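You operate a simulated robot arm through the tools that you are given. There is no shell and no other tool.

Carry out the task below with a simulated robot arm. There is one attempt and no reset: what you move stays moved.

TASK
Raise the couch with HIGH and shift it till SIDE shows +6 cm.
Fine: blue lever to FREE to shift, back to LOCK after; no drive blocked or refused.

Only the result counts: the job must be done as asked and must still hold three seconds after the hand-in. Knocking over, shifting, dropping, spilling or breaking anything else fails it.

THE ROBOT
A 7-joint arm with a two-finger parallel gripper, fixed in place. Base frame: the origin is on the floor under the middle of its stand, x ahead of it, y to its left, z up. Units: m, degrees, N and s.
It reaches about 1.524 m from its shoulder. Its first joint turns from -149.0 to 149.0 degrees. Payload 3.5 kg.
The TCP is the grasp point between the finger pads, 0.023 m short of the fingertips. In the tool frame z runs along the fingers and y along their closing line. Largest opening 0.094 m; finger width 0.038, thickness 0.01; the body of the gripper, 0.054 by 0.096 m, starts 0.039 m behind the TCP.
Orientation is that of the tool frame in the base frame, as a unit quaternion [w, x, y, z]. With the fingers straight down and closing along the base's y, the tool's x points along the base's -x, its y along +y and its z along -z.

THE INTERFACE
- The arm moves only by the tool move_arm. Its arguments are lists of equal length, an entry for each row: "delta_pos": the shift along the base's x, y, z in m, a list of three; "dr": the turn, a rotation vector about the base's x, y, z in degrees, a list of three; "hand": the gripper command, from -1 (fully open) to 1 (shut), values between in proportion. In form: {"delta_pos": [[x, y, z], ...], "dr": [[rx, ry, rz], ...], "hand": [hand, ...]}. A call has 1 to 20 rows; each row is the pose to reach, as a shift and turn from the pose commanded when the call began. A row lasts 0.2 s, in which the tool goes at most 0.05 m and 8.6 degrees; a call with a longer step from one row to the next is refused whole, and so is a gripper value outside its range. A pose out of reach is approached as far as the arm can. The call stops where the force on the tool passes 90 N (or 10 N more than at its start, if that is more) or the arm is blocked; 0.2 s more then pass. The fingers move at their own pace (about 0.153 m/s each) and stop on an object; they squeeze with about 31 N. The grip force told is the motor's: it shows also when the fingers shut on nothing. Time passes only in rows, and 0.2 s behind the last, so rows that repeat a pose let the fingers close. The reply holds the time, the measured pose of the TCP, the force on the tool along the base axes, the opening and the grip force, in the units named above and with some noise, with the torque about the TCP (base axes, N m) and any sound that the robot's microphone picked up.
- Cameras (640 x 400 px; columns grow to the right, rows downward): "scene" is fixed at [0.0497, -0.5013, 1.1756]; the picture's right is [0.60, -0.80, 0.00], its down [-0.33, -0.25, -0.91] and it looks along [0.72, 0.55, -0.42] (base axes); focal length 371 px, centre (320, 200). "wrist" rides on the gripper at [0.086, 0.016, -0.074] in the tool frame; the picture's right is [-0.18, 0.98, 0.00], its down [-0.58, -0.11, -0.81] and it looks along [-0.79, -0.15, 0.59] (tool axes); focal length 243 px, centre (320, 200). There is no depth. A picture from a camera that has moved, and an enlarged one, comes with that camera's place and axes in the base frame and with its lens.
- capture(camera): a new picture of that camera. No time passes.
- inspect(camera, box): a new picture of the part [left, top, right, bottom] of that camera's present view, enlarged. No time passes.
- job_done(): hands the job in; it is judged then, once.

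Nothing tells you positions but the pictures and the camera data. Unless the task says otherwise, let go and move clear before handing in.

The tools are called after ">>>" as name(argument=value, ...) on one line, values as JSON. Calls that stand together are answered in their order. move_arm: Moves the arm, as the interface text tells. Its arguments: {"type":"object","properties":{"delta_pos":{"type":"array","items":{"type":"array","items":{"type":"number"}}},"dr":{"type":"array","items":{"type":"array","items":{"type":"number"}}},"hand":{"type":"array","items":{"type":"number"}}},"required":["delta_pos","dr","hand"]} The other tools are called the same way: capture (camera) takes a picture; inspect (camera, box) takes an enlarged picture of a part of a camera's view; job_done () hands the job in.

At the start:

```text
t: 0.0
position: [0.6712, 0.071, 0.8772]
tool_rot: [0.0, 0.0, 1.0, 0.0]
force: [0.5, 0.3, 0.4]
ft_torque: [0.01, 0.0, -0.01]
width: 0.094
grip_force: 0.1
```

scene: 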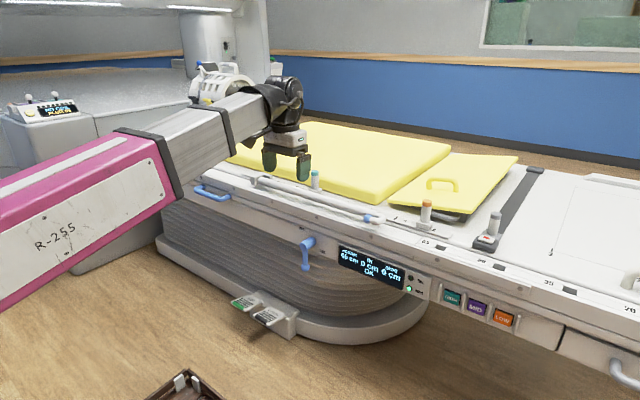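
wrist: 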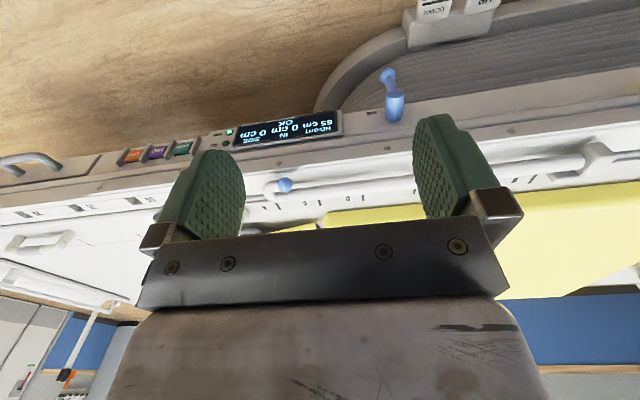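

I see a treatment couch with a display (HEIGHT/IN/SIDE), colour buttons on its side rail, a blue lever, and a controller box with joysticks at the far left. I'll enlarge the details before moving.

>>> inspect(camera="scene", box=[320, 220, 540, 340])

>>> inspect(camera="scene", box=[0, 60, 140, 150])

>>> inspect(camera="scene", box=[180, 160, 400, 300])

>>> inspect(camera="scene", box=[380, 150, 560, 270])

>>> inspect(camera="wrist", box=[100, 60, 440, 240])

>>> inspect(camera="scene", box=[120, 280, 320, 400])

```text
2.91 times, centred on (430, 280) of scene
camera zoom: at [0.0497, -0.5013, 1.1756], right [0.6, -0.8, 0.0], down [-0.33, -0.25, -0.91], along [0.72, 0.55, -0.42], focal length 1079 px, centre (0, -33)
```

zoom: 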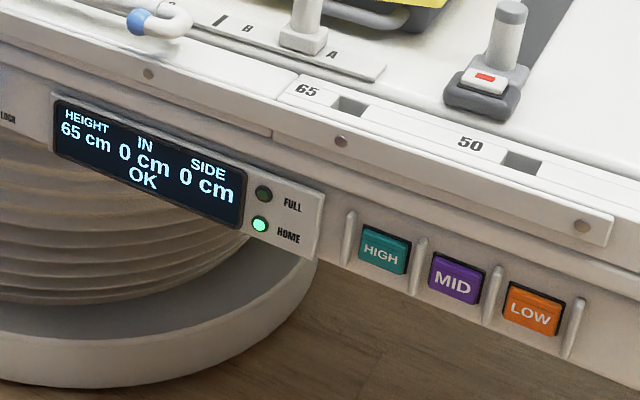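

```text
4.44 times, centred on (70, 105) of scene
camera zoom: at [0.0497, -0.5013, 1.1756], right [0.6, -0.8, 0.0], down [-0.33, -0.25, -0.91], along [0.72, 0.55, -0.42], focal length 1649 px, centre (1431, 622)
```

zoom: 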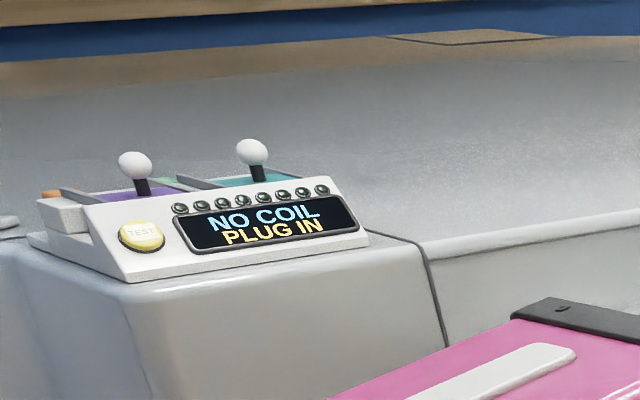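

```text
2.86 times, centred on (290, 230) of scene
camera zoom: at [0.0497, -0.5013, 1.1756], right [0.6, -0.8, 0.0], down [-0.33, -0.25, -0.91], along [0.72, 0.55, -0.42], focal length 1060 px, centre (406, 114)
```

zoom: 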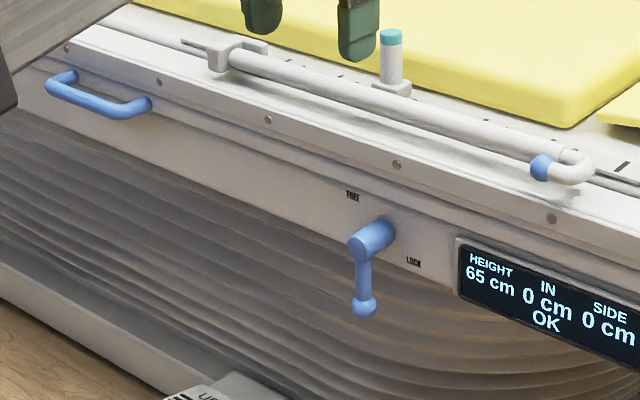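

```text
3.33 times, centred on (470, 210) of scene
camera zoom: at [0.0497, -0.5013, 1.1756], right [0.6, -0.8, 0.0], down [-0.33, -0.25, -0.91], along [0.72, 0.55, -0.42], focal length 1237 px, centre (-180, 167)
```

zoom: 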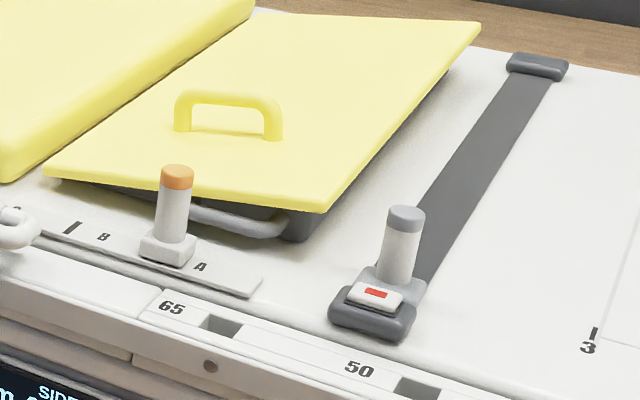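

```text
1.88 times, centred on (270, 150) of wrist
camera zoom: at [0.5837, 0.0895, 0.9524], right [0.18, 0.98, 0.0], down [0.58, -0.11, 0.81], along [0.79, -0.15, -0.59], focal length 457 px, centre (414, 294)
```

zoom: 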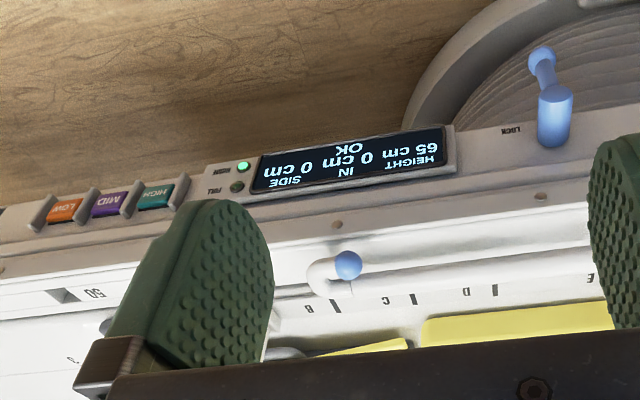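

```text
3.20 times, centred on (220, 340) of scene
camera zoom: at [0.0497, -0.5013, 1.1756], right [0.6, -0.8, 0.0], down [-0.33, -0.25, -0.91], along [0.72, 0.55, -0.42], focal length 1187 px, centre (640, -248)
```

zoom: 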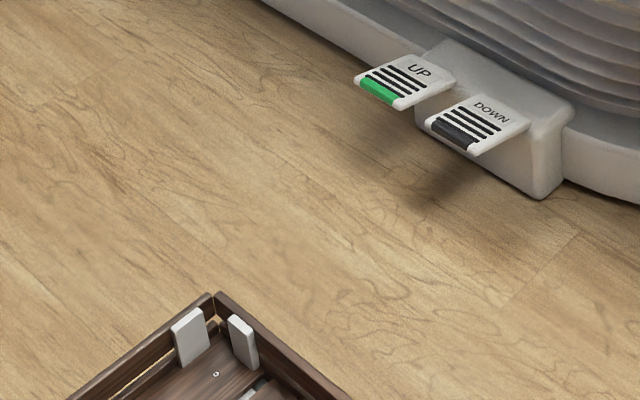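

The HIGH button comes out at about (0.91, -0.30, 0.51), and the lever hub at about (0.89, 0.18, 0.517) with its knob hanging down (LOCK). I'll look at the remaining parts of both views before planning.

>>> inspect(camera="scene", box=[120, 0, 340, 140])

>>> inspect(camera="scene", box=[500, 150, 640, 400])

>>> inspect(camera="wrist", box=[0, 100, 200, 400])

>>> inspect(camera="wrist", box=[340, 0, 640, 200])

>>> inspect(camera="scene", box=[330, 235, 440, 300])

```text
2.86 times, centred on (230, 70) of scene
camera zoom: at [0.0497, -0.5013, 1.1756], right [0.6, -0.8, 0.0], down [-0.33, -0.25, -0.91], along [0.72, 0.55, -0.42], focal length 1060 px, centre (577, 571)
```

zoom: 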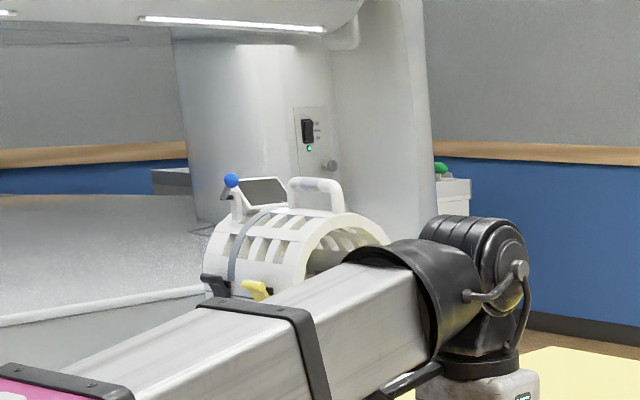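

```text
1.60 times, centred on (570, 275) of scene
camera zoom: at [0.0497, -0.5013, 1.1756], right [0.6, -0.8, 0.0], down [-0.33, -0.25, -0.91], along [0.72, 0.55, -0.42], focal length 594 px, centre (-80, 80)
```

zoom: 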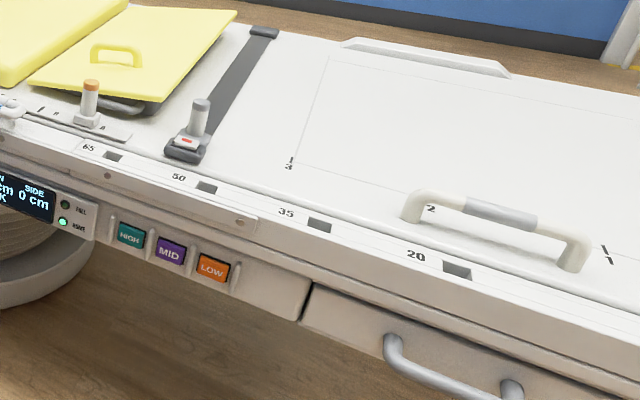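

```text
1.33 times, centred on (100, 250) of wrist
camera zoom: at [0.5837, 0.0895, 0.9524], right [0.18, 0.98, 0.0], down [0.58, -0.11, 0.81], along [0.79, -0.15, -0.59], focal length 324 px, centre (613, 133)
```

zoom: 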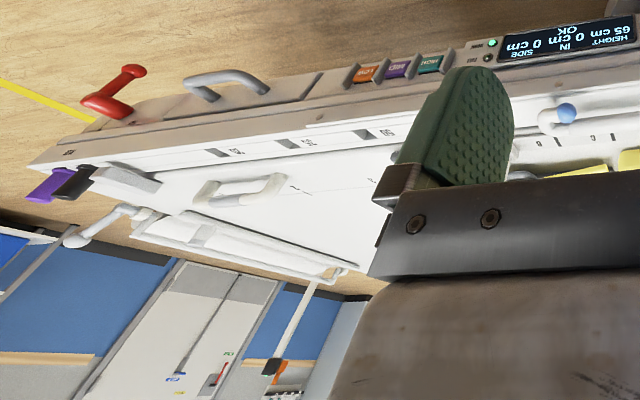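

```text
2.00 times, centred on (490, 100) of wrist
camera zoom: at [0.5837, 0.0895, 0.9524], right [0.18, 0.98, 0.0], down [0.58, -0.11, 0.81], along [0.79, -0.15, -0.59], focal length 485 px, centre (-20, 400)
```

zoom: 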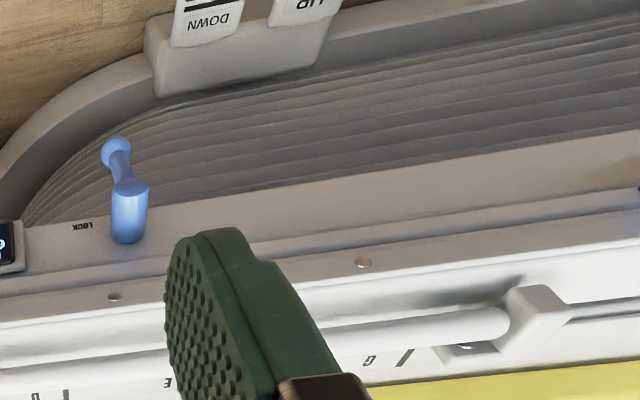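

```text
5.82 times, centred on (385, 268) of scene
camera zoom: at [0.0497, -0.5013, 1.1756], right [0.6, -0.8, 0.0], down [-0.33, -0.25, -0.91], along [0.72, 0.55, -0.42], focal length 2159 px, centre (-58, -193)
```

zoom: 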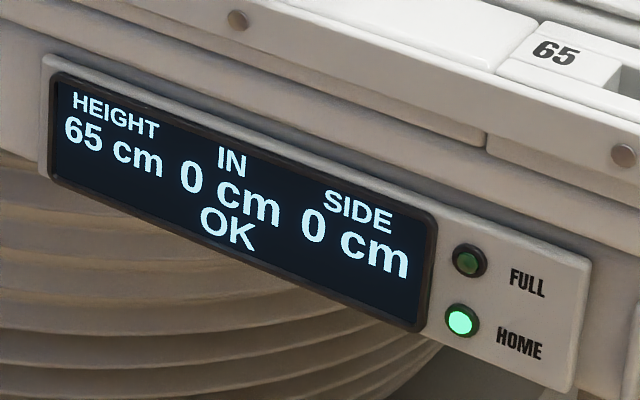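

The couch side faces me at about x = 0.9. Blue lever hangs at LOCK, and there's a blue U-handle further left for the shift. I'll back the arm off to the left for a clearer wrist view of the lever and the handle.

>>> move_arm(delta_pos=[[-0.022, 0.04, 0], [-0.044, 0.08, 0], [-0.066, 0.12, 0], [-0.088, 0.16, 0], [-0.11, 0.2, 0], [-0.132, 0.24, 0], [-0.154, 0.28, 0], [-0.176, 0.32, 0]], dr=[[0, 0, 0], [0, 0, 0], [0, 0, 0], [0, 0, 0], [0, 0, 0], [0, 0, 0], [0, 0, 0], [0, 0, 0]], hand=[-1, -1, -1, -1, -1, -1, -1, -1])

>>> capture(camera="wrist")

>>> capture(camera="scene")

```text
t: 1.8
position: [0.4924, 0.3902, 0.8768]
tool_rot: [-0.001, 0.0, 1.0, 0.001]
force: [0.1, 0.4, -0.4]
ft_torque: [-0.02, 0.0, 0.02]
width: 0.0939
grip_force: 0.1
```

```text
taken
camera wrist: at [0.4063, 0.4093, 0.951], right [0.18, 0.98, 0.0], down [0.58, -0.11, 0.81], along [0.79, -0.15, -0.59], focal length 243 px, centre (320, 200)
```

wrist: 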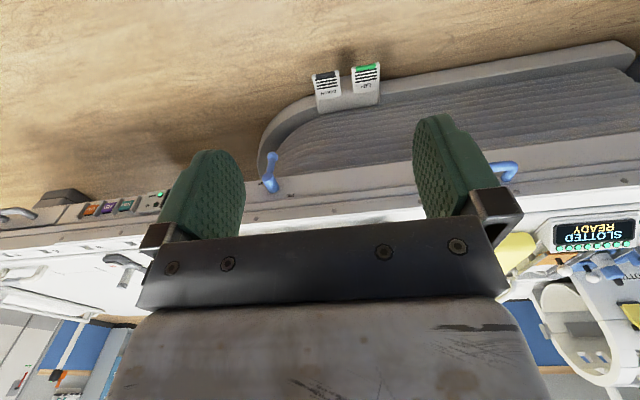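

```text
taken
```

scene: 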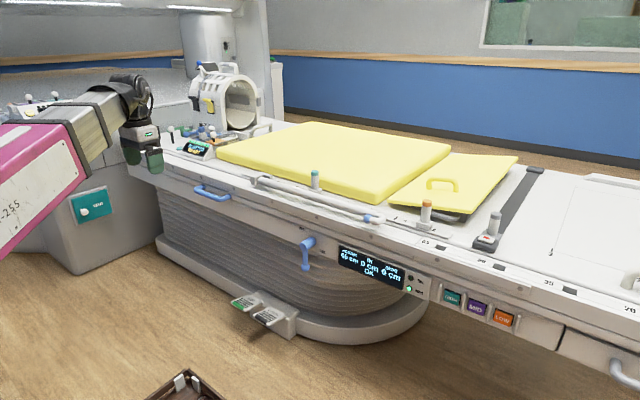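

The arm is now clear, and a head coil and a further display are visible at the couch's left end. I'll zoom in on those and on the handle and lever.

>>> inspect(camera="scene", box=[60, 110, 240, 230])

>>> inspect(camera="scene", box=[180, 50, 300, 160])

>>> inspect(camera="scene", box=[180, 160, 340, 280])

>>> inspect(camera="wrist", box=[230, 100, 330, 220])

>>> inspect(camera="wrist", box=[460, 120, 640, 240])

>>> inspect(camera="wrist", box=[0, 170, 180, 290])

```text
3.33 times, centred on (150, 170) of scene
camera zoom: at [0.0497, -0.5013, 1.1756], right [0.6, -0.8, 0.0], down [-0.33, -0.25, -0.91], along [0.72, 0.55, -0.42], focal length 1237 px, centre (887, 300)
```

zoom: 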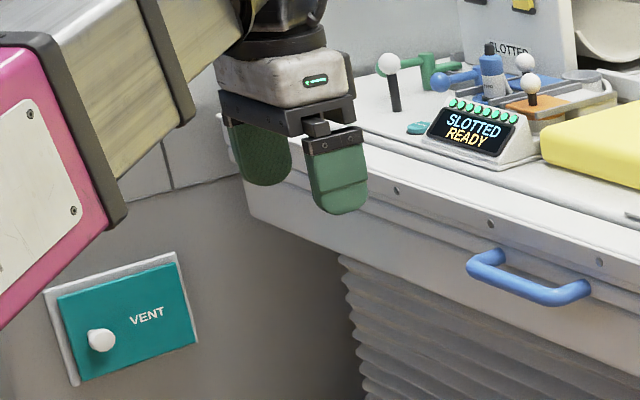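

```text
3.64 times, centred on (240, 105) of scene
camera zoom: at [0.0497, -0.5013, 1.1756], right [0.6, -0.8, 0.0], down [-0.33, -0.25, -0.91], along [0.72, 0.55, -0.42], focal length 1349 px, centre (611, 546)
```

zoom: 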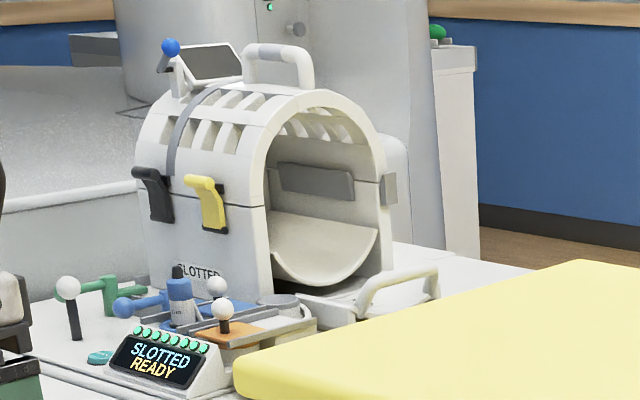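

```text
3.33 times, centred on (260, 220) of scene
camera zoom: at [0.0497, -0.5013, 1.1756], right [0.6, -0.8, 0.0], down [-0.33, -0.25, -0.91], along [0.72, 0.55, -0.42], focal length 1237 px, centre (520, 133)
```

zoom: 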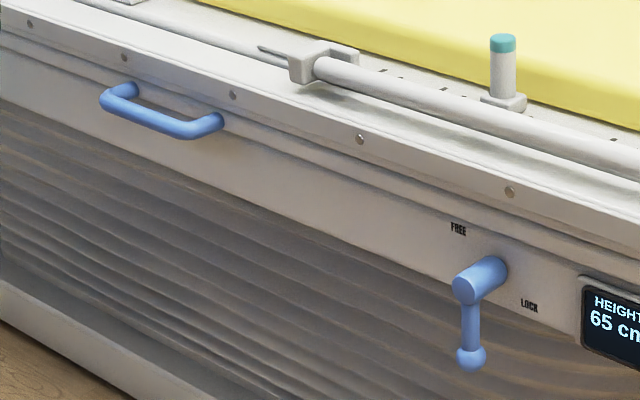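

```text
3.33 times, centred on (280, 160) of wrist
camera zoom: at [0.4063, 0.4093, 0.951], right [0.18, 0.98, 0.0], down [0.58, -0.11, 0.81], along [0.79, -0.15, -0.59], focal length 809 px, centre (453, 333)
```

zoom: 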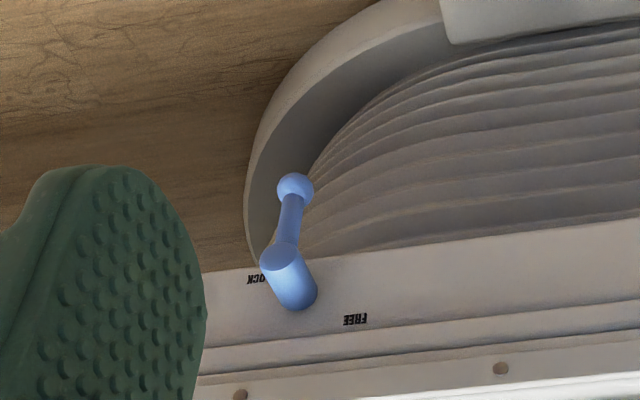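

```text
3.33 times, centred on (550, 180) of wrist
camera zoom: at [0.4063, 0.4093, 0.951], right [0.18, 0.98, 0.0], down [0.58, -0.11, 0.81], along [0.79, -0.15, -0.59], focal length 809 px, centre (-447, 267)
```

zoom: 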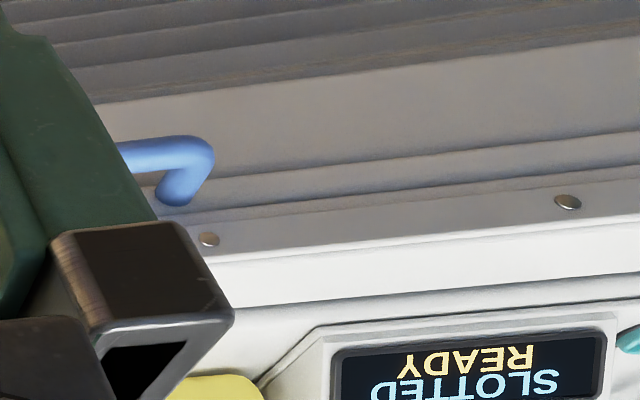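

```text
3.33 times, centred on (90, 230) of wrist
camera zoom: at [0.4063, 0.4093, 0.951], right [0.18, 0.98, 0.0], down [0.58, -0.11, 0.81], along [0.79, -0.15, -0.59], focal length 809 px, centre (1087, 100)
```

zoom: 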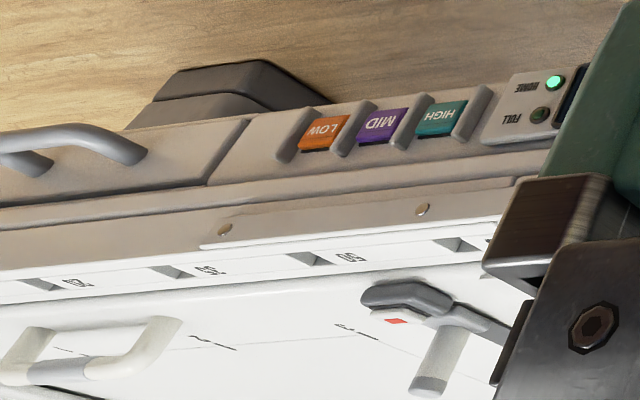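

Triangulated positions: HIGH button about (0.907, -0.302, 0.516), lever hub about (0.86, 0.184, 0.516) with the knob at (0.866, 0.181, 0.433), and the handle bar about (0.866, 0.585–0.765, 0.572). Next I'll swing to a point in front of HIGH with the fingers shut and pointing along +x.

>>> move_arm(delta_pos=[[0.0115, -0.0385, -0.0155], [0.023, -0.077, -0.031], [0.0345, -0.1155, -0.0465], [0.046, -0.154, -0.062], [0.0575, -0.1925, -0.0775], [0.069, -0.231, -0.093], [0.0805, -0.2695, -0.1085], [0.092, -0.308, -0.124], [0.1035, -0.3465, -0.1395], [0.115, -0.385, -0.155], [0.1265, -0.4235, -0.1705], [0.138, -0.462, -0.186], [0.1495, -0.5005, -0.2015], [0.161, -0.539, -0.217], [0.1725, -0.5775, -0.2325], [0.184, -0.616, -0.248], [0.1955, -0.6545, -0.2635], [0.207, -0.692, -0.279]], dr=[[0, -5, 0], [0, -10, 0], [0, -15, 0], [0, -20, 0], [0, -25, 0], [0, -30, 0], [0, -35, 0], [0, -40, 0], [0, -45, 0], [0, -50, 0], [0, -55, 0], [0, -60, 0], [0, -65, 0], [0, -70, 0], [0, -75, 0], [0, -80, 0], [0, -85, 0], [0, -90, 0]], hand=[1, 1, 1, 1, 1, 1, 1, 1, 1, 1, 1, 1, 1, 1, 1, 1, 1, 1])

>>> capture(camera="scene")

>>> capture(camera="wrist")

```text
t: 5.6
position: [0.7026, -0.303, 0.5999]
tool_rot: [0.708, 0.0, 0.706, 0.0]
force: [-0.5, 0.4, 0.0]
ft_torque: [-0.02, 0.02, -0.01]
width: 0.0
grip_force: 30.9
out of reach, approached as far as the arm can: row 8, 9, 10
```

```text
taken
```

scene: 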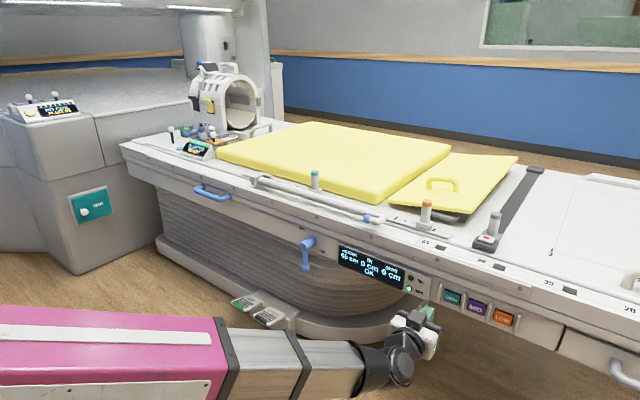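

```text
taken
camera wrist: at [0.6282, -0.2836, 0.5121], right [0.0, 0.98, 0.18], down [-0.81, -0.11, 0.58], along [0.59, -0.15, 0.79], focal length 243 px, centre (320, 200)
```

wrist: 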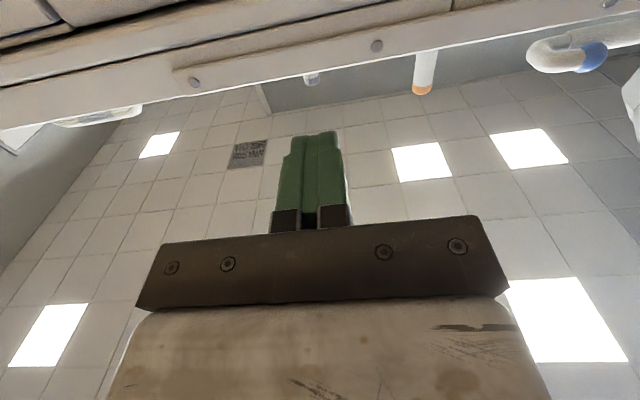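

The gripper is level, shut and pointing at the couch, with nothing overhanging it. I'll move to just in front of HIGH at z about 0.516 and check the alignment.

>>> move_arm(delta_pos=[[0.02, 0, -0.028], [0.04, 0, -0.056], [0.06, 0, -0.084], [0.09, 0, -0.084], [0.12, 0, -0.084], [0.135, 0, -0.084]], dr=[[0, 0, 0], [0, 0, 0], [0, 0, 0], [0, 0, 0], [0, 0, 0], [0, 0, 0]], hand=[1, 1, 1, 1, 1, 1])

>>> inspect(camera="scene", box=[330, 240, 530, 360])

>>> capture(camera="wrist")

```text
t: 7.0
position: [0.8362, -0.3023, 0.5141]
tool_rot: [0.707, 0.0, 0.707, 0.0]
force: [-0.2, 0.2, 0.1]
ft_torque: [0.0, 0.0, 0.0]
width: 0.0001
grip_force: 30.6
```

```text
3.20 times, centred on (430, 300) of scene
camera zoom: at [0.0497, -0.5013, 1.1756], right [0.6, -0.8, 0.0], down [-0.33, -0.25, -0.91], along [0.72, 0.55, -0.42], focal length 1187 px, centre (-32, -120)
```

zoom: 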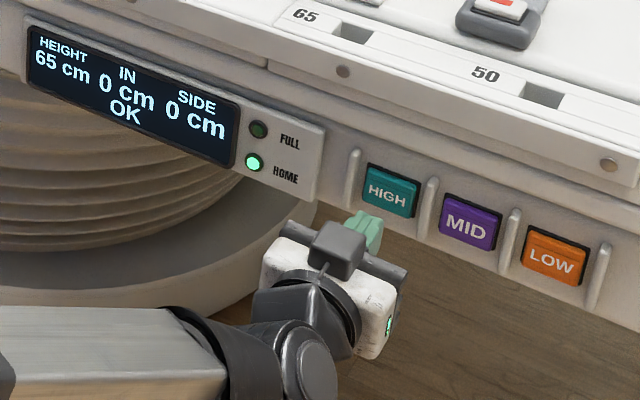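

```text
taken
camera wrist: at [0.7617, -0.283, 0.4271], right [0.0, 0.98, 0.18], down [-0.81, -0.11, 0.58], along [0.59, -0.15, 0.79], focal length 243 px, centre (320, 200)
```

wrist: 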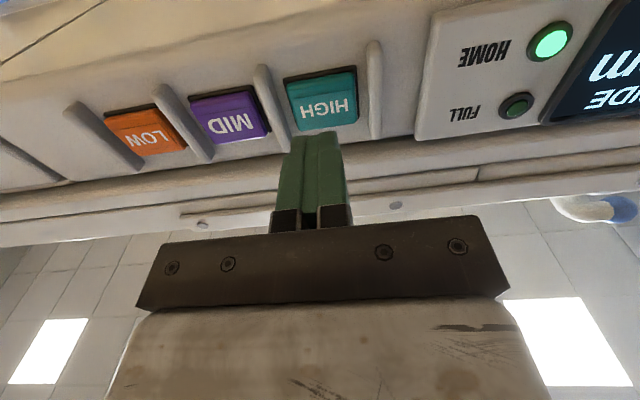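

The wrist view shows the fingers centred under HIGH at the right height, and the tips are about 4.5 cm from its face. I'll press it gently and pull straight back in the same call.

>>> move_arm(delta_pos=[[0.025, 0, 0], [0.035, 0, 0], [0.041, 0, 0], [0.046, 0, 0], [0.05, 0, 0], [0.05, 0, 0], [0.02, 0, 0], [-0.03, 0, 0], [-0.07, 0, 0]], dr=[[0, 0, 0], [0, 0, 0], [0, 0, 0], [0, 0, 0], [0, 0, 0], [0, 0, 0], [0, 0, 0], [0, 0, 0], [0, 0, 0]], hand=[1, 1, 1, 1, 1, 1, 1, 1, 1])

>>> inspect(camera="scene", box=[330, 200, 530, 320])

```text
t: 9.0
position: [0.7668, -0.301, 0.515]
tool_rot: [0.707, 0.0, 0.707, 0.0]
force: [0.0, -0.2, -0.5]
ft_torque: [0.0, 0.01, 0.0]
width: 0.0
grip_force: 31.2
heard: click
```

```text
3.20 times, centred on (430, 260) of scene
camera zoom: at [0.0497, -0.5013, 1.1756], right [0.6, -0.8, 0.0], down [-0.33, -0.25, -0.91], along [0.72, 0.55, -0.42], focal length 1187 px, centre (-32, 8)
```

zoom: 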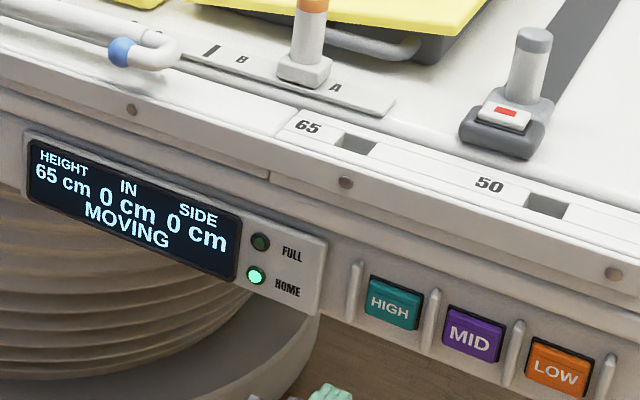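

A click was heard and the display says MOVING, so the press worked. I'll back off further and wait for the rise to finish.

>>> move_arm(delta_pos=[[-0.03, 0, 0], [-0.06, 0, 0], [-0.09, 0, 0], [-0.09, 0, 0], [-0.09, 0, 0], [-0.09, 0, 0], [-0.09, 0, 0], [-0.09, 0, 0], [-0.09, 0, 0], [-0.09, 0, 0]], dr=[[0, 0, 0], [0, 0, 0], [0, 0, 0], [0, 0, 0], [0, 0, 0], [0, 0, 0], [0, 0, 0], [0, 0, 0], [0, 0, 0], [0, 0, 0]], hand=[1, 1, 1, 1, 1, 1, 1, 1, 1, 1])

>>> capture(camera="scene")

>>> inspect(camera="scene", box=[330, 200, 530, 320])

```text
t: 11.2
position: [0.676, -0.3005, 0.514]
tool_rot: [0.707, 0.0, 0.707, 0.0]
force: [-0.7, 0.6, -0.4]
ft_torque: [0.02, 0.0, 0.03]
width: 0.0
grip_force: 30.9
```

```text
taken
```

scene: 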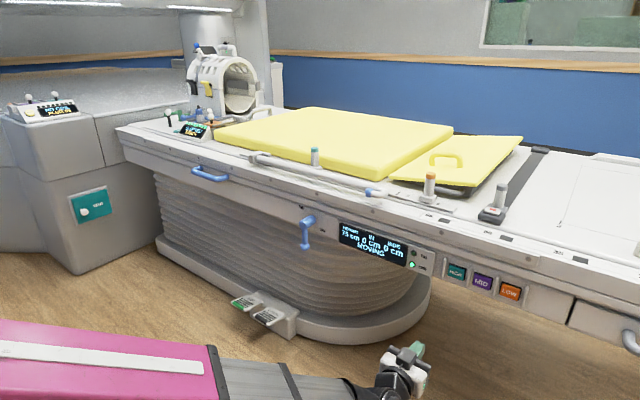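

```text
3.20 times, centred on (430, 260) of scene
camera zoom: at [0.0497, -0.5013, 1.1756], right [0.6, -0.8, 0.0], down [-0.33, -0.25, -0.91], along [0.72, 0.55, -0.42], focal length 1187 px, centre (-32, 8)
```

zoom: 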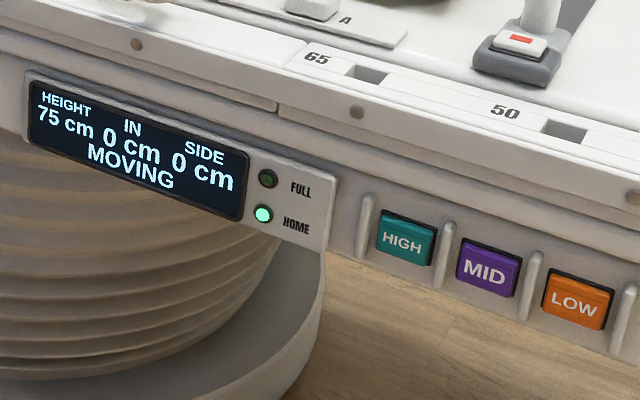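

It reads 75 cm and is still MOVING with nothing in its way. I'll keep waiting.

>>> move_arm(delta_pos=[[0, 0, 0], [0, 0, 0], [0, 0, 0], [0, 0, 0], [0, 0, 0], [0, 0, 0], [0, 0, 0], [0, 0, 0], [0, 0, 0], [0, 0, 0], [0, 0, 0], [0, 0, 0]], dr=[[0, 0, 0], [0, 0, 0], [0, 0, 0], [0, 0, 0], [0, 0, 0], [0, 0, 0], [0, 0, 0], [0, 0, 0], [0, 0, 0], [0, 0, 0], [0, 0, 0], [0, 0, 0]], hand=[1, 1, 1, 1, 1, 1, 1, 1, 1, 1, 1, 1])

>>> capture(camera="scene")

>>> inspect(camera="scene", box=[330, 200, 530, 320])

```text
t: 13.8
position: [0.6744, -0.3024, 0.5149]
tool_rot: [0.707, 0.0, 0.707, 0.0]
force: [-0.6, -0.7, 0.7]
ft_torque: [-0.03, -0.02, 0.0]
width: 0.0
grip_force: 30.5
```

```text
taken
```

scene: 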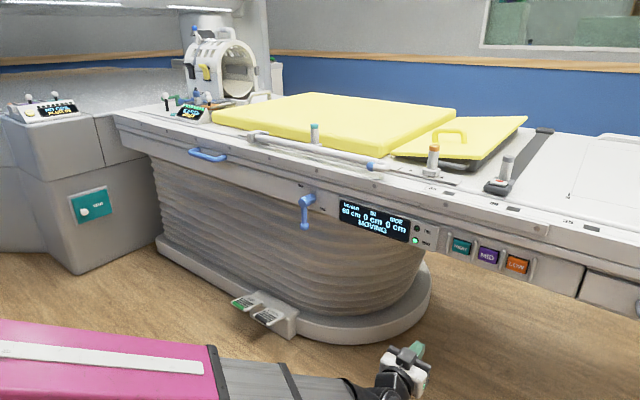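

```text
3.20 times, centred on (430, 260) of scene
camera zoom: at [0.0497, -0.5013, 1.1756], right [0.6, -0.8, 0.0], down [-0.33, -0.25, -0.91], along [0.72, 0.55, -0.42], focal length 1187 px, centre (-32, 8)
```

zoom: 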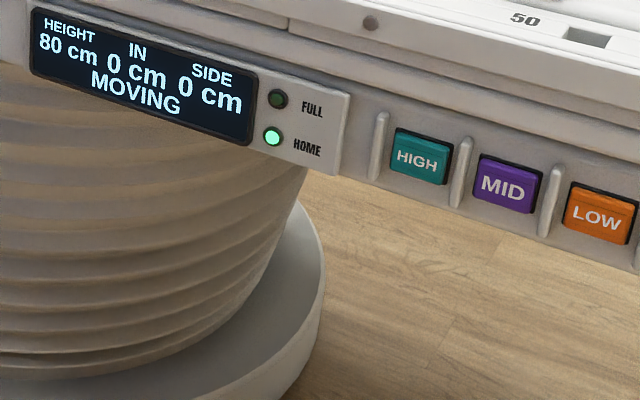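

The height is 80 cm and still rising. I'll wait some more.

>>> move_arm(delta_pos=[[0, 0, 0], [0, 0, 0], [0, 0, 0], [0, 0, 0], [0, 0, 0], [0, 0, 0], [0, 0, 0], [0, 0, 0], [0, 0, 0], [0, 0, 0], [0, 0, 0], [0, 0, 0]], dr=[[0, 0, 0], [0, 0, 0], [0, 0, 0], [0, 0, 0], [0, 0, 0], [0, 0, 0], [0, 0, 0], [0, 0, 0], [0, 0, 0], [0, 0, 0], [0, 0, 0], [0, 0, 0]], hand=[1, 1, 1, 1, 1, 1, 1, 1, 1, 1, 1, 1])

>>> inspect(camera="scene", box=[330, 170, 530, 290])

```text
t: 16.4
position: [0.6755, -0.3007, 0.5142]
tool_rot: [0.707, 0.0, 0.707, -0.001]
force: [-0.6, -0.3, 0.2]
ft_torque: [-0.01, -0.02, 0.02]
width: 0.0
grip_force: 30.9
```

```text
3.20 times, centred on (430, 230) of scene
camera zoom: at [0.0497, -0.5013, 1.1756], right [0.6, -0.8, 0.0], down [-0.33, -0.25, -0.91], along [0.72, 0.55, -0.42], focal length 1187 px, centre (-32, 104)
```

zoom: 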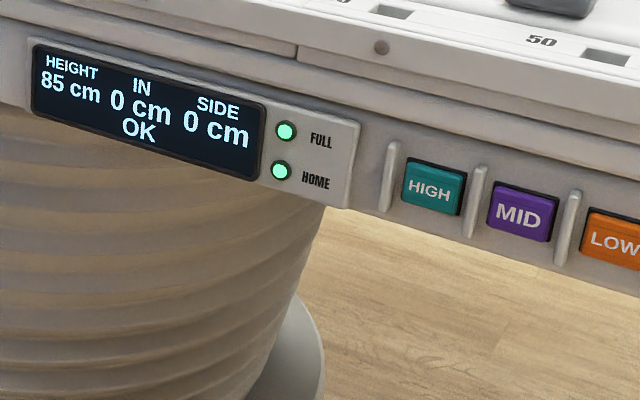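

HEIGHT now reads 85 cm with OK and FULL lit, so the raise is finished. Everything on the couch side is 20 cm higher: lever hub about z 0.716, knob about 0.633, handle about 0.772. I'll move in front of the lever with the fingers open.

>>> move_arm(delta_pos=[[0.0, 0.04, 0.011], [0.0, 0.08, 0.022], [0.0, 0.12, 0.033], [0.0, 0.16, 0.044], [0.005, 0.2, 0.055], [0.01, 0.24, 0.066], [0.015, 0.28, 0.077], [0.02, 0.32, 0.088], [0.025, 0.36, 0.099], [0.03, 0.4, 0.11], [0.035, 0.44, 0.12], [0.045, 0.484, 0.125], [0.045, 0.484, 0.125]], dr=[[0, 0, 0], [0, 0, 0], [0, 0, 0], [0, 0, 0], [0, 0, 0], [0, 0, 0], [0, 0, 0], [0, 0, 0], [0, 0, 0], [0, 0, 0], [0, 0, 0], [0, 0, 0], [0, 0, 0]], hand=[-0.2, -0.2, -0.2, -0.2, -0.2, -0.2, -0.2, -0.2, -0.2, -0.2, -0.2, -0.2, -0.2])

>>> capture(camera="wrist")

>>> capture(camera="scene")

```text
t: 19.2
position: [0.7421, 0.065, 0.6596]
tool_rot: [0.697, -0.104, 0.709, 0.011]
force: [-0.1, 0.1, 0.1]
ft_torque: [0.01, 0.01, 0.0]
width: 0.0563
grip_force: 0.0
out of reach, approached as far as the arm can: row 6, 7, 8, 9, 10, 11, 12, 13
```

```text
taken
camera wrist: at [0.6659, 0.061, 0.5734], right [-0.16, 0.99, 0.06], down [-0.77, -0.16, 0.61], along [0.61, 0.05, 0.79], focal length 243 px, centre (320, 200)
```

wrist: 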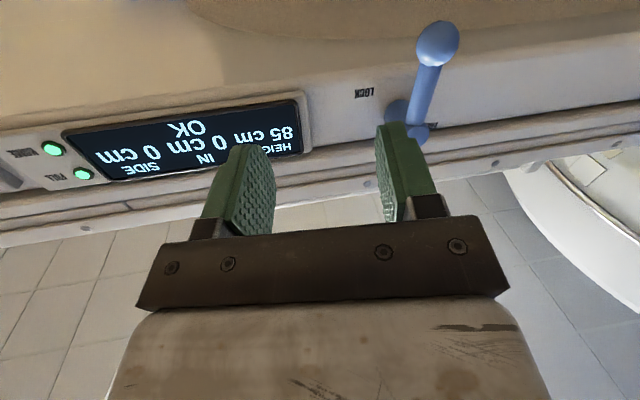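

```text
taken
```

scene: 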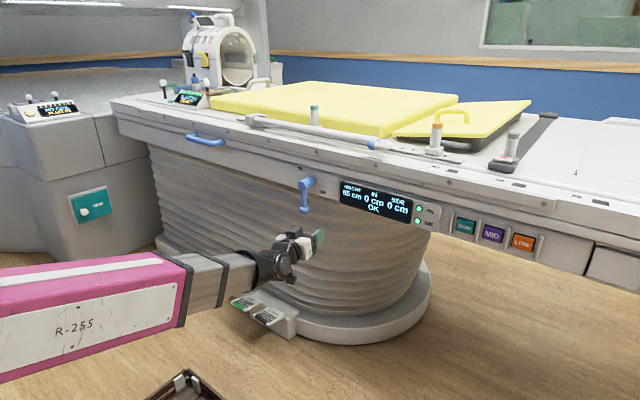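

The arm ran into a joint limit with this roll: the pose drifted short to (0.742, 0.065, 0.66). The drift suggests it wants to roll toward -x, so I'll roll -90° about x, shut the fingers and use them as a pusher.

>>> move_arm(delta_pos=[[0, 0, 0], [0, 0, 0], [0, 0, 0], [0, 0, 0], [0, 0, 0], [0, 0, 0], [0, 0, 0], [0, 0, 0], [0, 0, 0], [0, 0, 0], [0, 0, 0], [0, 0, 0], [0, 0, 0]], dr=[[-7.5, 0, 0], [-15, 0, 0], [-22.5, 0, 0], [-30, 0, 0], [-37.5, 0, 0], [-45, 0, 0], [-52.5, 0, 0], [-60, 0, 0], [-67.5, 0, 0], [-75, 0, 0], [-82.5, 0, 0], [-90, 0, 0], [-90, 0, 0]], hand=[1, 1, 1, 1, 1, 1, 1, 1, 1, 1, 1, 1, 1])

>>> capture(camera="wrist")

>>> capture(camera="scene")

```text
t: 22.0
position: [0.742, 0.0641, 0.659]
tool_rot: [-0.42, 0.566, -0.51, 0.493]
force: [-0.2, -0.1, -0.6]
ft_torque: [-0.03, -0.04, -0.01]
width: 0.0001
grip_force: 30.8
out of reach, approached as far as the arm can: row 1, 2, 3, 4, 5, 6, 7, 8
```

```text
taken
camera wrist: at [0.6659, -0.0188, 0.6664], right [-0.16, 0.05, -0.99], down [-0.77, 0.61, 0.16], along [0.61, 0.79, -0.05], focal length 243 px, centre (320, 200)
```

wrist: 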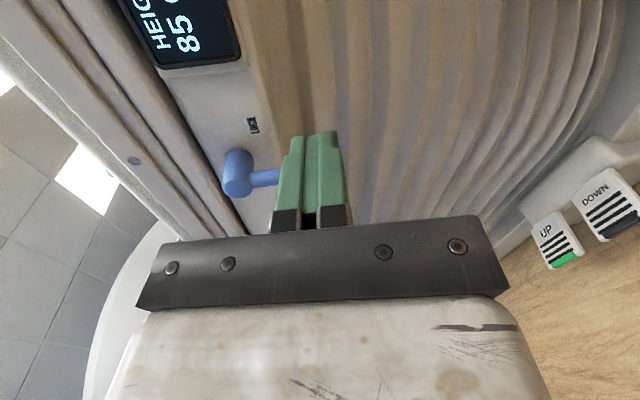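

```text
taken
```

scene: 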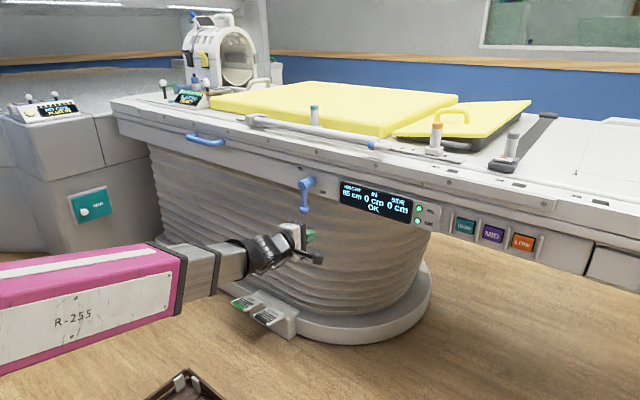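

The roll of -90° is reachable, and commanded poses restart from where the arm actually stops. I'll straighten the small pitch error and move just short of the lever, on its right (-y) side.

>>> move_arm(delta_pos=[[0.008, 0.018, 0.002], [0.016, 0.036, 0.004], [0.024, 0.054, 0.006], [0.032, 0.068, 0.007], [0.032, 0.07, 0.007]], dr=[[2.5, -3.1, 0.5], [5, -6.2, 1.0], [7.5, -9.3, 1.6], [7.5, -9.3, 1.6], [7.5, -9.3, 1.6]], hand=[1, 1, 1, 1, 1])

>>> capture(camera="wrist")

>>> inspect(camera="scene", box=[220, 140, 420, 270])

```text
t: 23.2
position: [0.7735, 0.1323, 0.6656]
tool_rot: [0.504, -0.503, 0.497, -0.497]
force: [-0.8, -0.3, 0.7]
ft_torque: [0.01, -0.03, 0.01]
width: 0.0
grip_force: 30.3
```

```text
taken
camera wrist: at [0.7, 0.0496, 0.6492], right [0.0, 0.18, -0.98], down [-0.81, 0.57, 0.11], along [0.58, 0.8, 0.15], focal length 243 px, centre (320, 200)
```

wrist: 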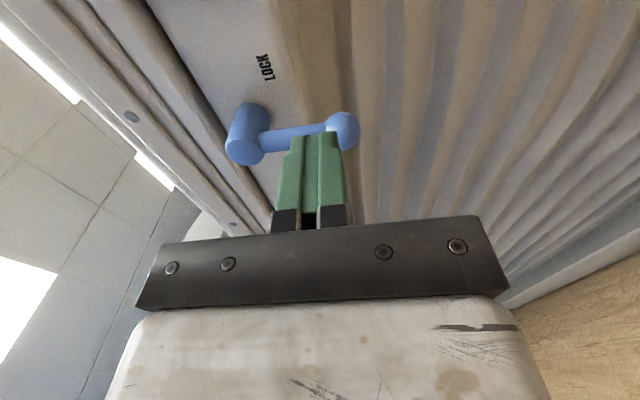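

```text
3.08 times, centred on (320, 205) of scene
camera zoom: at [0.0497, -0.5013, 1.1756], right [0.6, -0.8, 0.0], down [-0.33, -0.25, -0.91], along [0.72, 0.55, -0.42], focal length 1142 px, centre (320, 185)
```

zoom: 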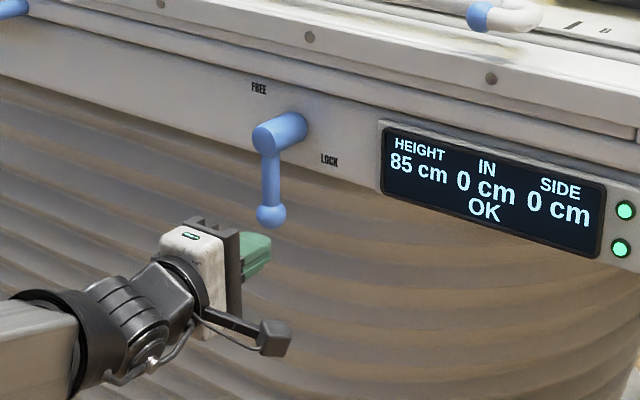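

The arm is straight now, and both views agree the lever sits a little higher than I assumed: hub about z 0.741, ball about (0.864, 0.180, 0.655). I'll raise to z 0.691 and slide the closed fingers in beside the rod.

>>> move_arm(delta_pos=[[0, 0, 0.025], [0.03, 0, 0.025], [0.06, 0, 0.025], [0.08, 0, 0.025], [0.088, 0, 0.025], [0.088, 0, 0.025]], dr=[[0, 0, 0], [0, 0, 0], [0, 0, 0], [0, 0, 0], [0, 0, 0], [0, 0, 0]], hand=[1, 1, 1, 1, 1, 1])

>>> capture(camera="wrist")

>>> inspect(camera="scene", box=[220, 140, 420, 270])

```text
t: 24.6
position: [0.8629, 0.1343, 0.6893]
tool_rot: [-0.502, 0.503, -0.497, 0.498]
force: [0.6, 0.4, 0.3]
ft_torque: [0.0, -0.02, -0.01]
width: 0.0002
grip_force: 30.8
```

```text
taken
camera wrist: at [0.7888, 0.0495, 0.6745], right [0.0, 0.18, -0.98], down [-0.81, 0.57, 0.11], along [0.58, 0.8, 0.15], focal length 243 px, centre (320, 200)
```

wrist: 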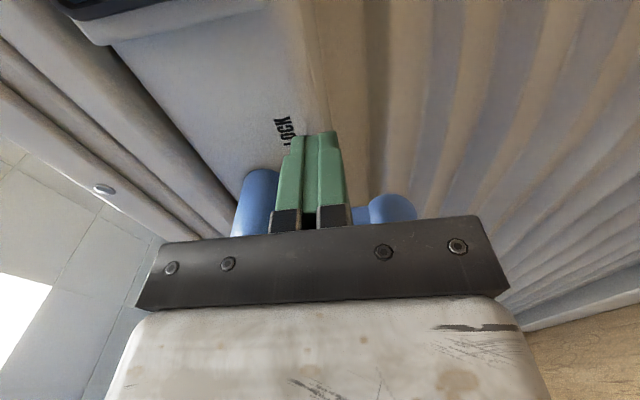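

```text
3.08 times, centred on (320, 205) of scene
camera zoom: at [0.0497, -0.5013, 1.1756], right [0.6, -0.8, 0.0], down [-0.33, -0.25, -0.91], along [0.72, 0.55, -0.42], focal length 1142 px, centre (320, 185)
```

zoom: 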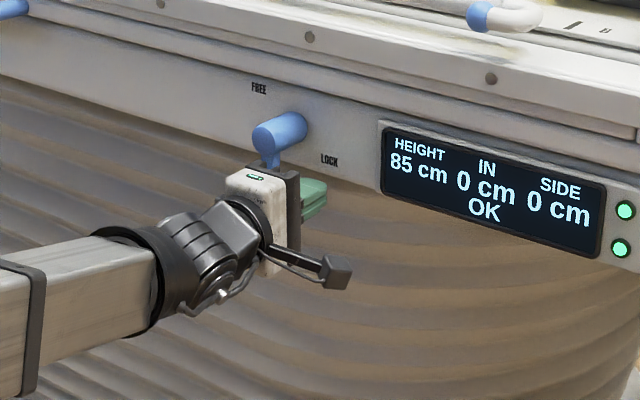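

The fingers sit on the -y side of the rod, between hub and ball, with no contact force. Now I'll sweep the lever round its hub toward FREE (+y).

>>> move_arm(delta_pos=[[0, 0.012, 0], [0, 0.02, 0], [0, 0.0277, -0.0041], [0, 0.0366, -0.007], [0, 0.0465, -0.0081], [0, 0.0569, -0.0069], [0, 0.0674, -0.0035], [0, 0.0772, 0.0023], [0, 0.0858, 0.0104], [0, 0.0925, 0.0204]], dr=[[0, 0, 0], [0, 0, 0], [0, 0, 0], [0, 0, 0], [0, 0, 0], [0, 0, 0], [0, 0, 0], [0, 0, 0], [0, 0, 0], [0, 0, 0]], hand=[1, 1, 1, 1, 1, 1, 1, 1, 1, 1])

>>> capture(camera="wrist")

>>> inspect(camera="scene", box=[220, 140, 420, 270])

```text
t: 26.8
position: [0.8624, 0.2279, 0.7109]
tool_rot: [0.503, -0.503, 0.496, -0.498]
force: [0.2, 0.0, -0.2]
ft_torque: [0.0, 0.01, -0.01]
width: 0.0001
grip_force: 30.9
```

```text
taken
camera wrist: at [0.7889, 0.1436, 0.6949], right [0.0, 0.18, -0.98], down [-0.81, 0.57, 0.11], along [0.58, 0.8, 0.15], focal length 243 px, centre (320, 200)
```

wrist: 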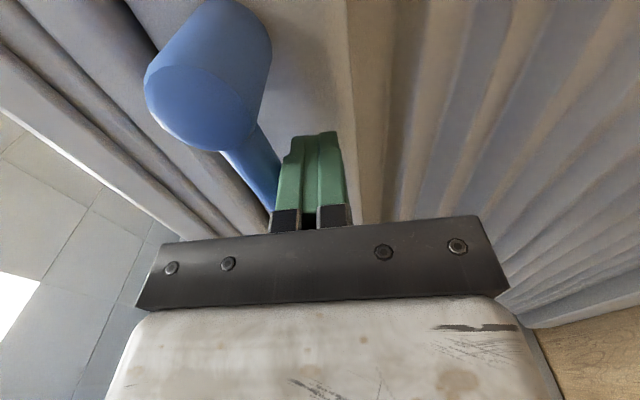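

```text
3.08 times, centred on (320, 205) of scene
camera zoom: at [0.0497, -0.5013, 1.1756], right [0.6, -0.8, 0.0], down [-0.33, -0.25, -0.91], along [0.72, 0.55, -0.42], focal length 1142 px, centre (320, 185)
```

zoom: 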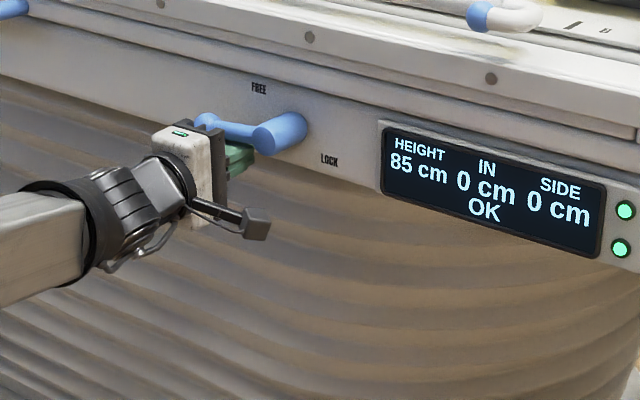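

The lever is now about horizontal, pointing to +y under the FREE label, with almost no force on the tool. I'll nudge it up a little more to feel for the stop.

>>> move_arm(delta_pos=[[0, 0.002, 0.005], [0, 0.003, 0.009], [0, 0.004, 0.012]], dr=[[0, 0, 0], [0, 0, 0], [0, 0, 0]], hand=[1, 1, 1])

>>> inspect(camera="scene", box=[250, 150, 350, 230])

>>> capture(camera="wrist")

```text
t: 27.6
position: [0.8627, 0.2298, 0.7189]
tool_rot: [-0.503, 0.503, -0.499, 0.495]
force: [-6.3, -13.2, -41.5]
ft_torque: [0.97, -0.03, -0.16]
width: 0.0
grip_force: 31.3
```

```text
5.00 times, centred on (300, 190) of scene
camera zoom: at [0.0497, -0.5013, 1.1756], right [0.6, -0.8, 0.0], down [-0.33, -0.25, -0.91], along [0.72, 0.55, -0.42], focal length 1855 px, centre (420, 250)
```

zoom: 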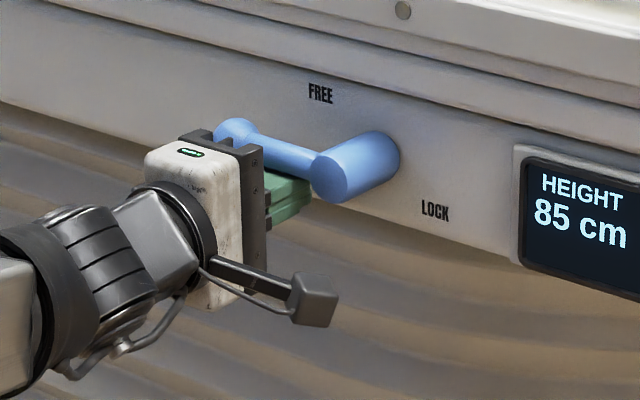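

```text
taken
camera wrist: at [0.7894, 0.1456, 0.7033], right [-0.01, 0.19, -0.98], down [-0.81, 0.57, 0.12], along [0.58, 0.8, 0.15], focal length 243 px, centre (320, 200)
```

wrist: 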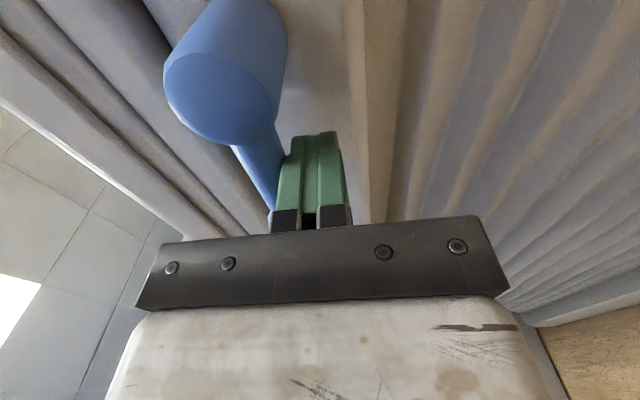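

A firm 41 N reaction shows the lever is at its FREE stop. I'll drop off it, pull back and check that it stays there, then look at the handle.

>>> move_arm(delta_pos=[[0, 0, -0.02], [0, 0, -0.035], [-0.04, 0, -0.035], [-0.08, 0, -0.035], [-0.12, 0, -0.035]], dr=[[0, 0, 0], [0, 0, 0], [0, 0, 0], [0, 0, 0], [0, 0, 0]], hand=[1, 1, 1, 1, 1])

>>> inspect(camera="scene", box=[160, 100, 440, 270])

>>> inspect(camera="scene", box=[160, 110, 260, 180])

>>> capture(camera="wrist")

```text
t: 28.8
position: [0.7417, 0.2304, 0.6868]
tool_rot: [0.503, -0.502, 0.497, -0.498]
force: [-0.7, -0.3, -0.3]
ft_torque: [0.01, 0.0, -0.03]
width: 0.0
grip_force: 31.1
```

```text
2.29 times, centred on (300, 185) of scene
camera zoom: at [0.0497, -0.5013, 1.1756], right [0.6, -0.8, 0.0], down [-0.33, -0.25, -0.91], along [0.72, 0.55, -0.42], focal length 848 px, centre (366, 234)
```

zoom: 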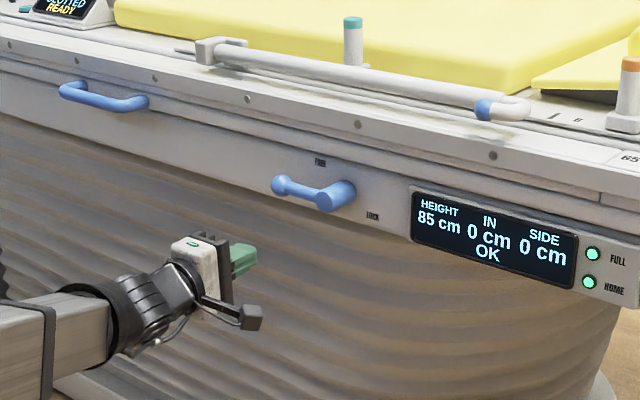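

```text
5.71 times, centred on (210, 145) of scene
camera zoom: at [0.0497, -0.5013, 1.1756], right [0.6, -0.8, 0.0], down [-0.33, -0.25, -0.91], along [0.72, 0.55, -0.42], focal length 2120 px, centre (949, 514)
```

zoom: 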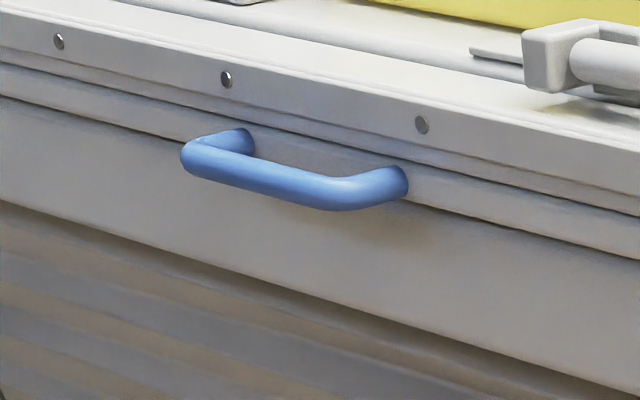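

```text
taken
camera wrist: at [0.6683, 0.1459, 0.6711], right [0.0, 0.18, -0.98], down [-0.81, 0.57, 0.11], along [0.58, 0.8, 0.15], focal length 243 px, centre (320, 200)
```

wrist: 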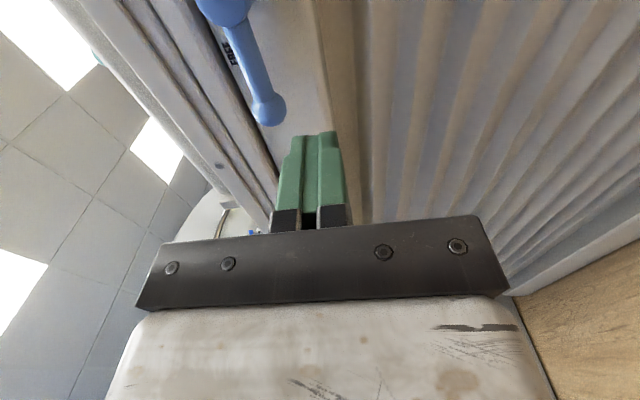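

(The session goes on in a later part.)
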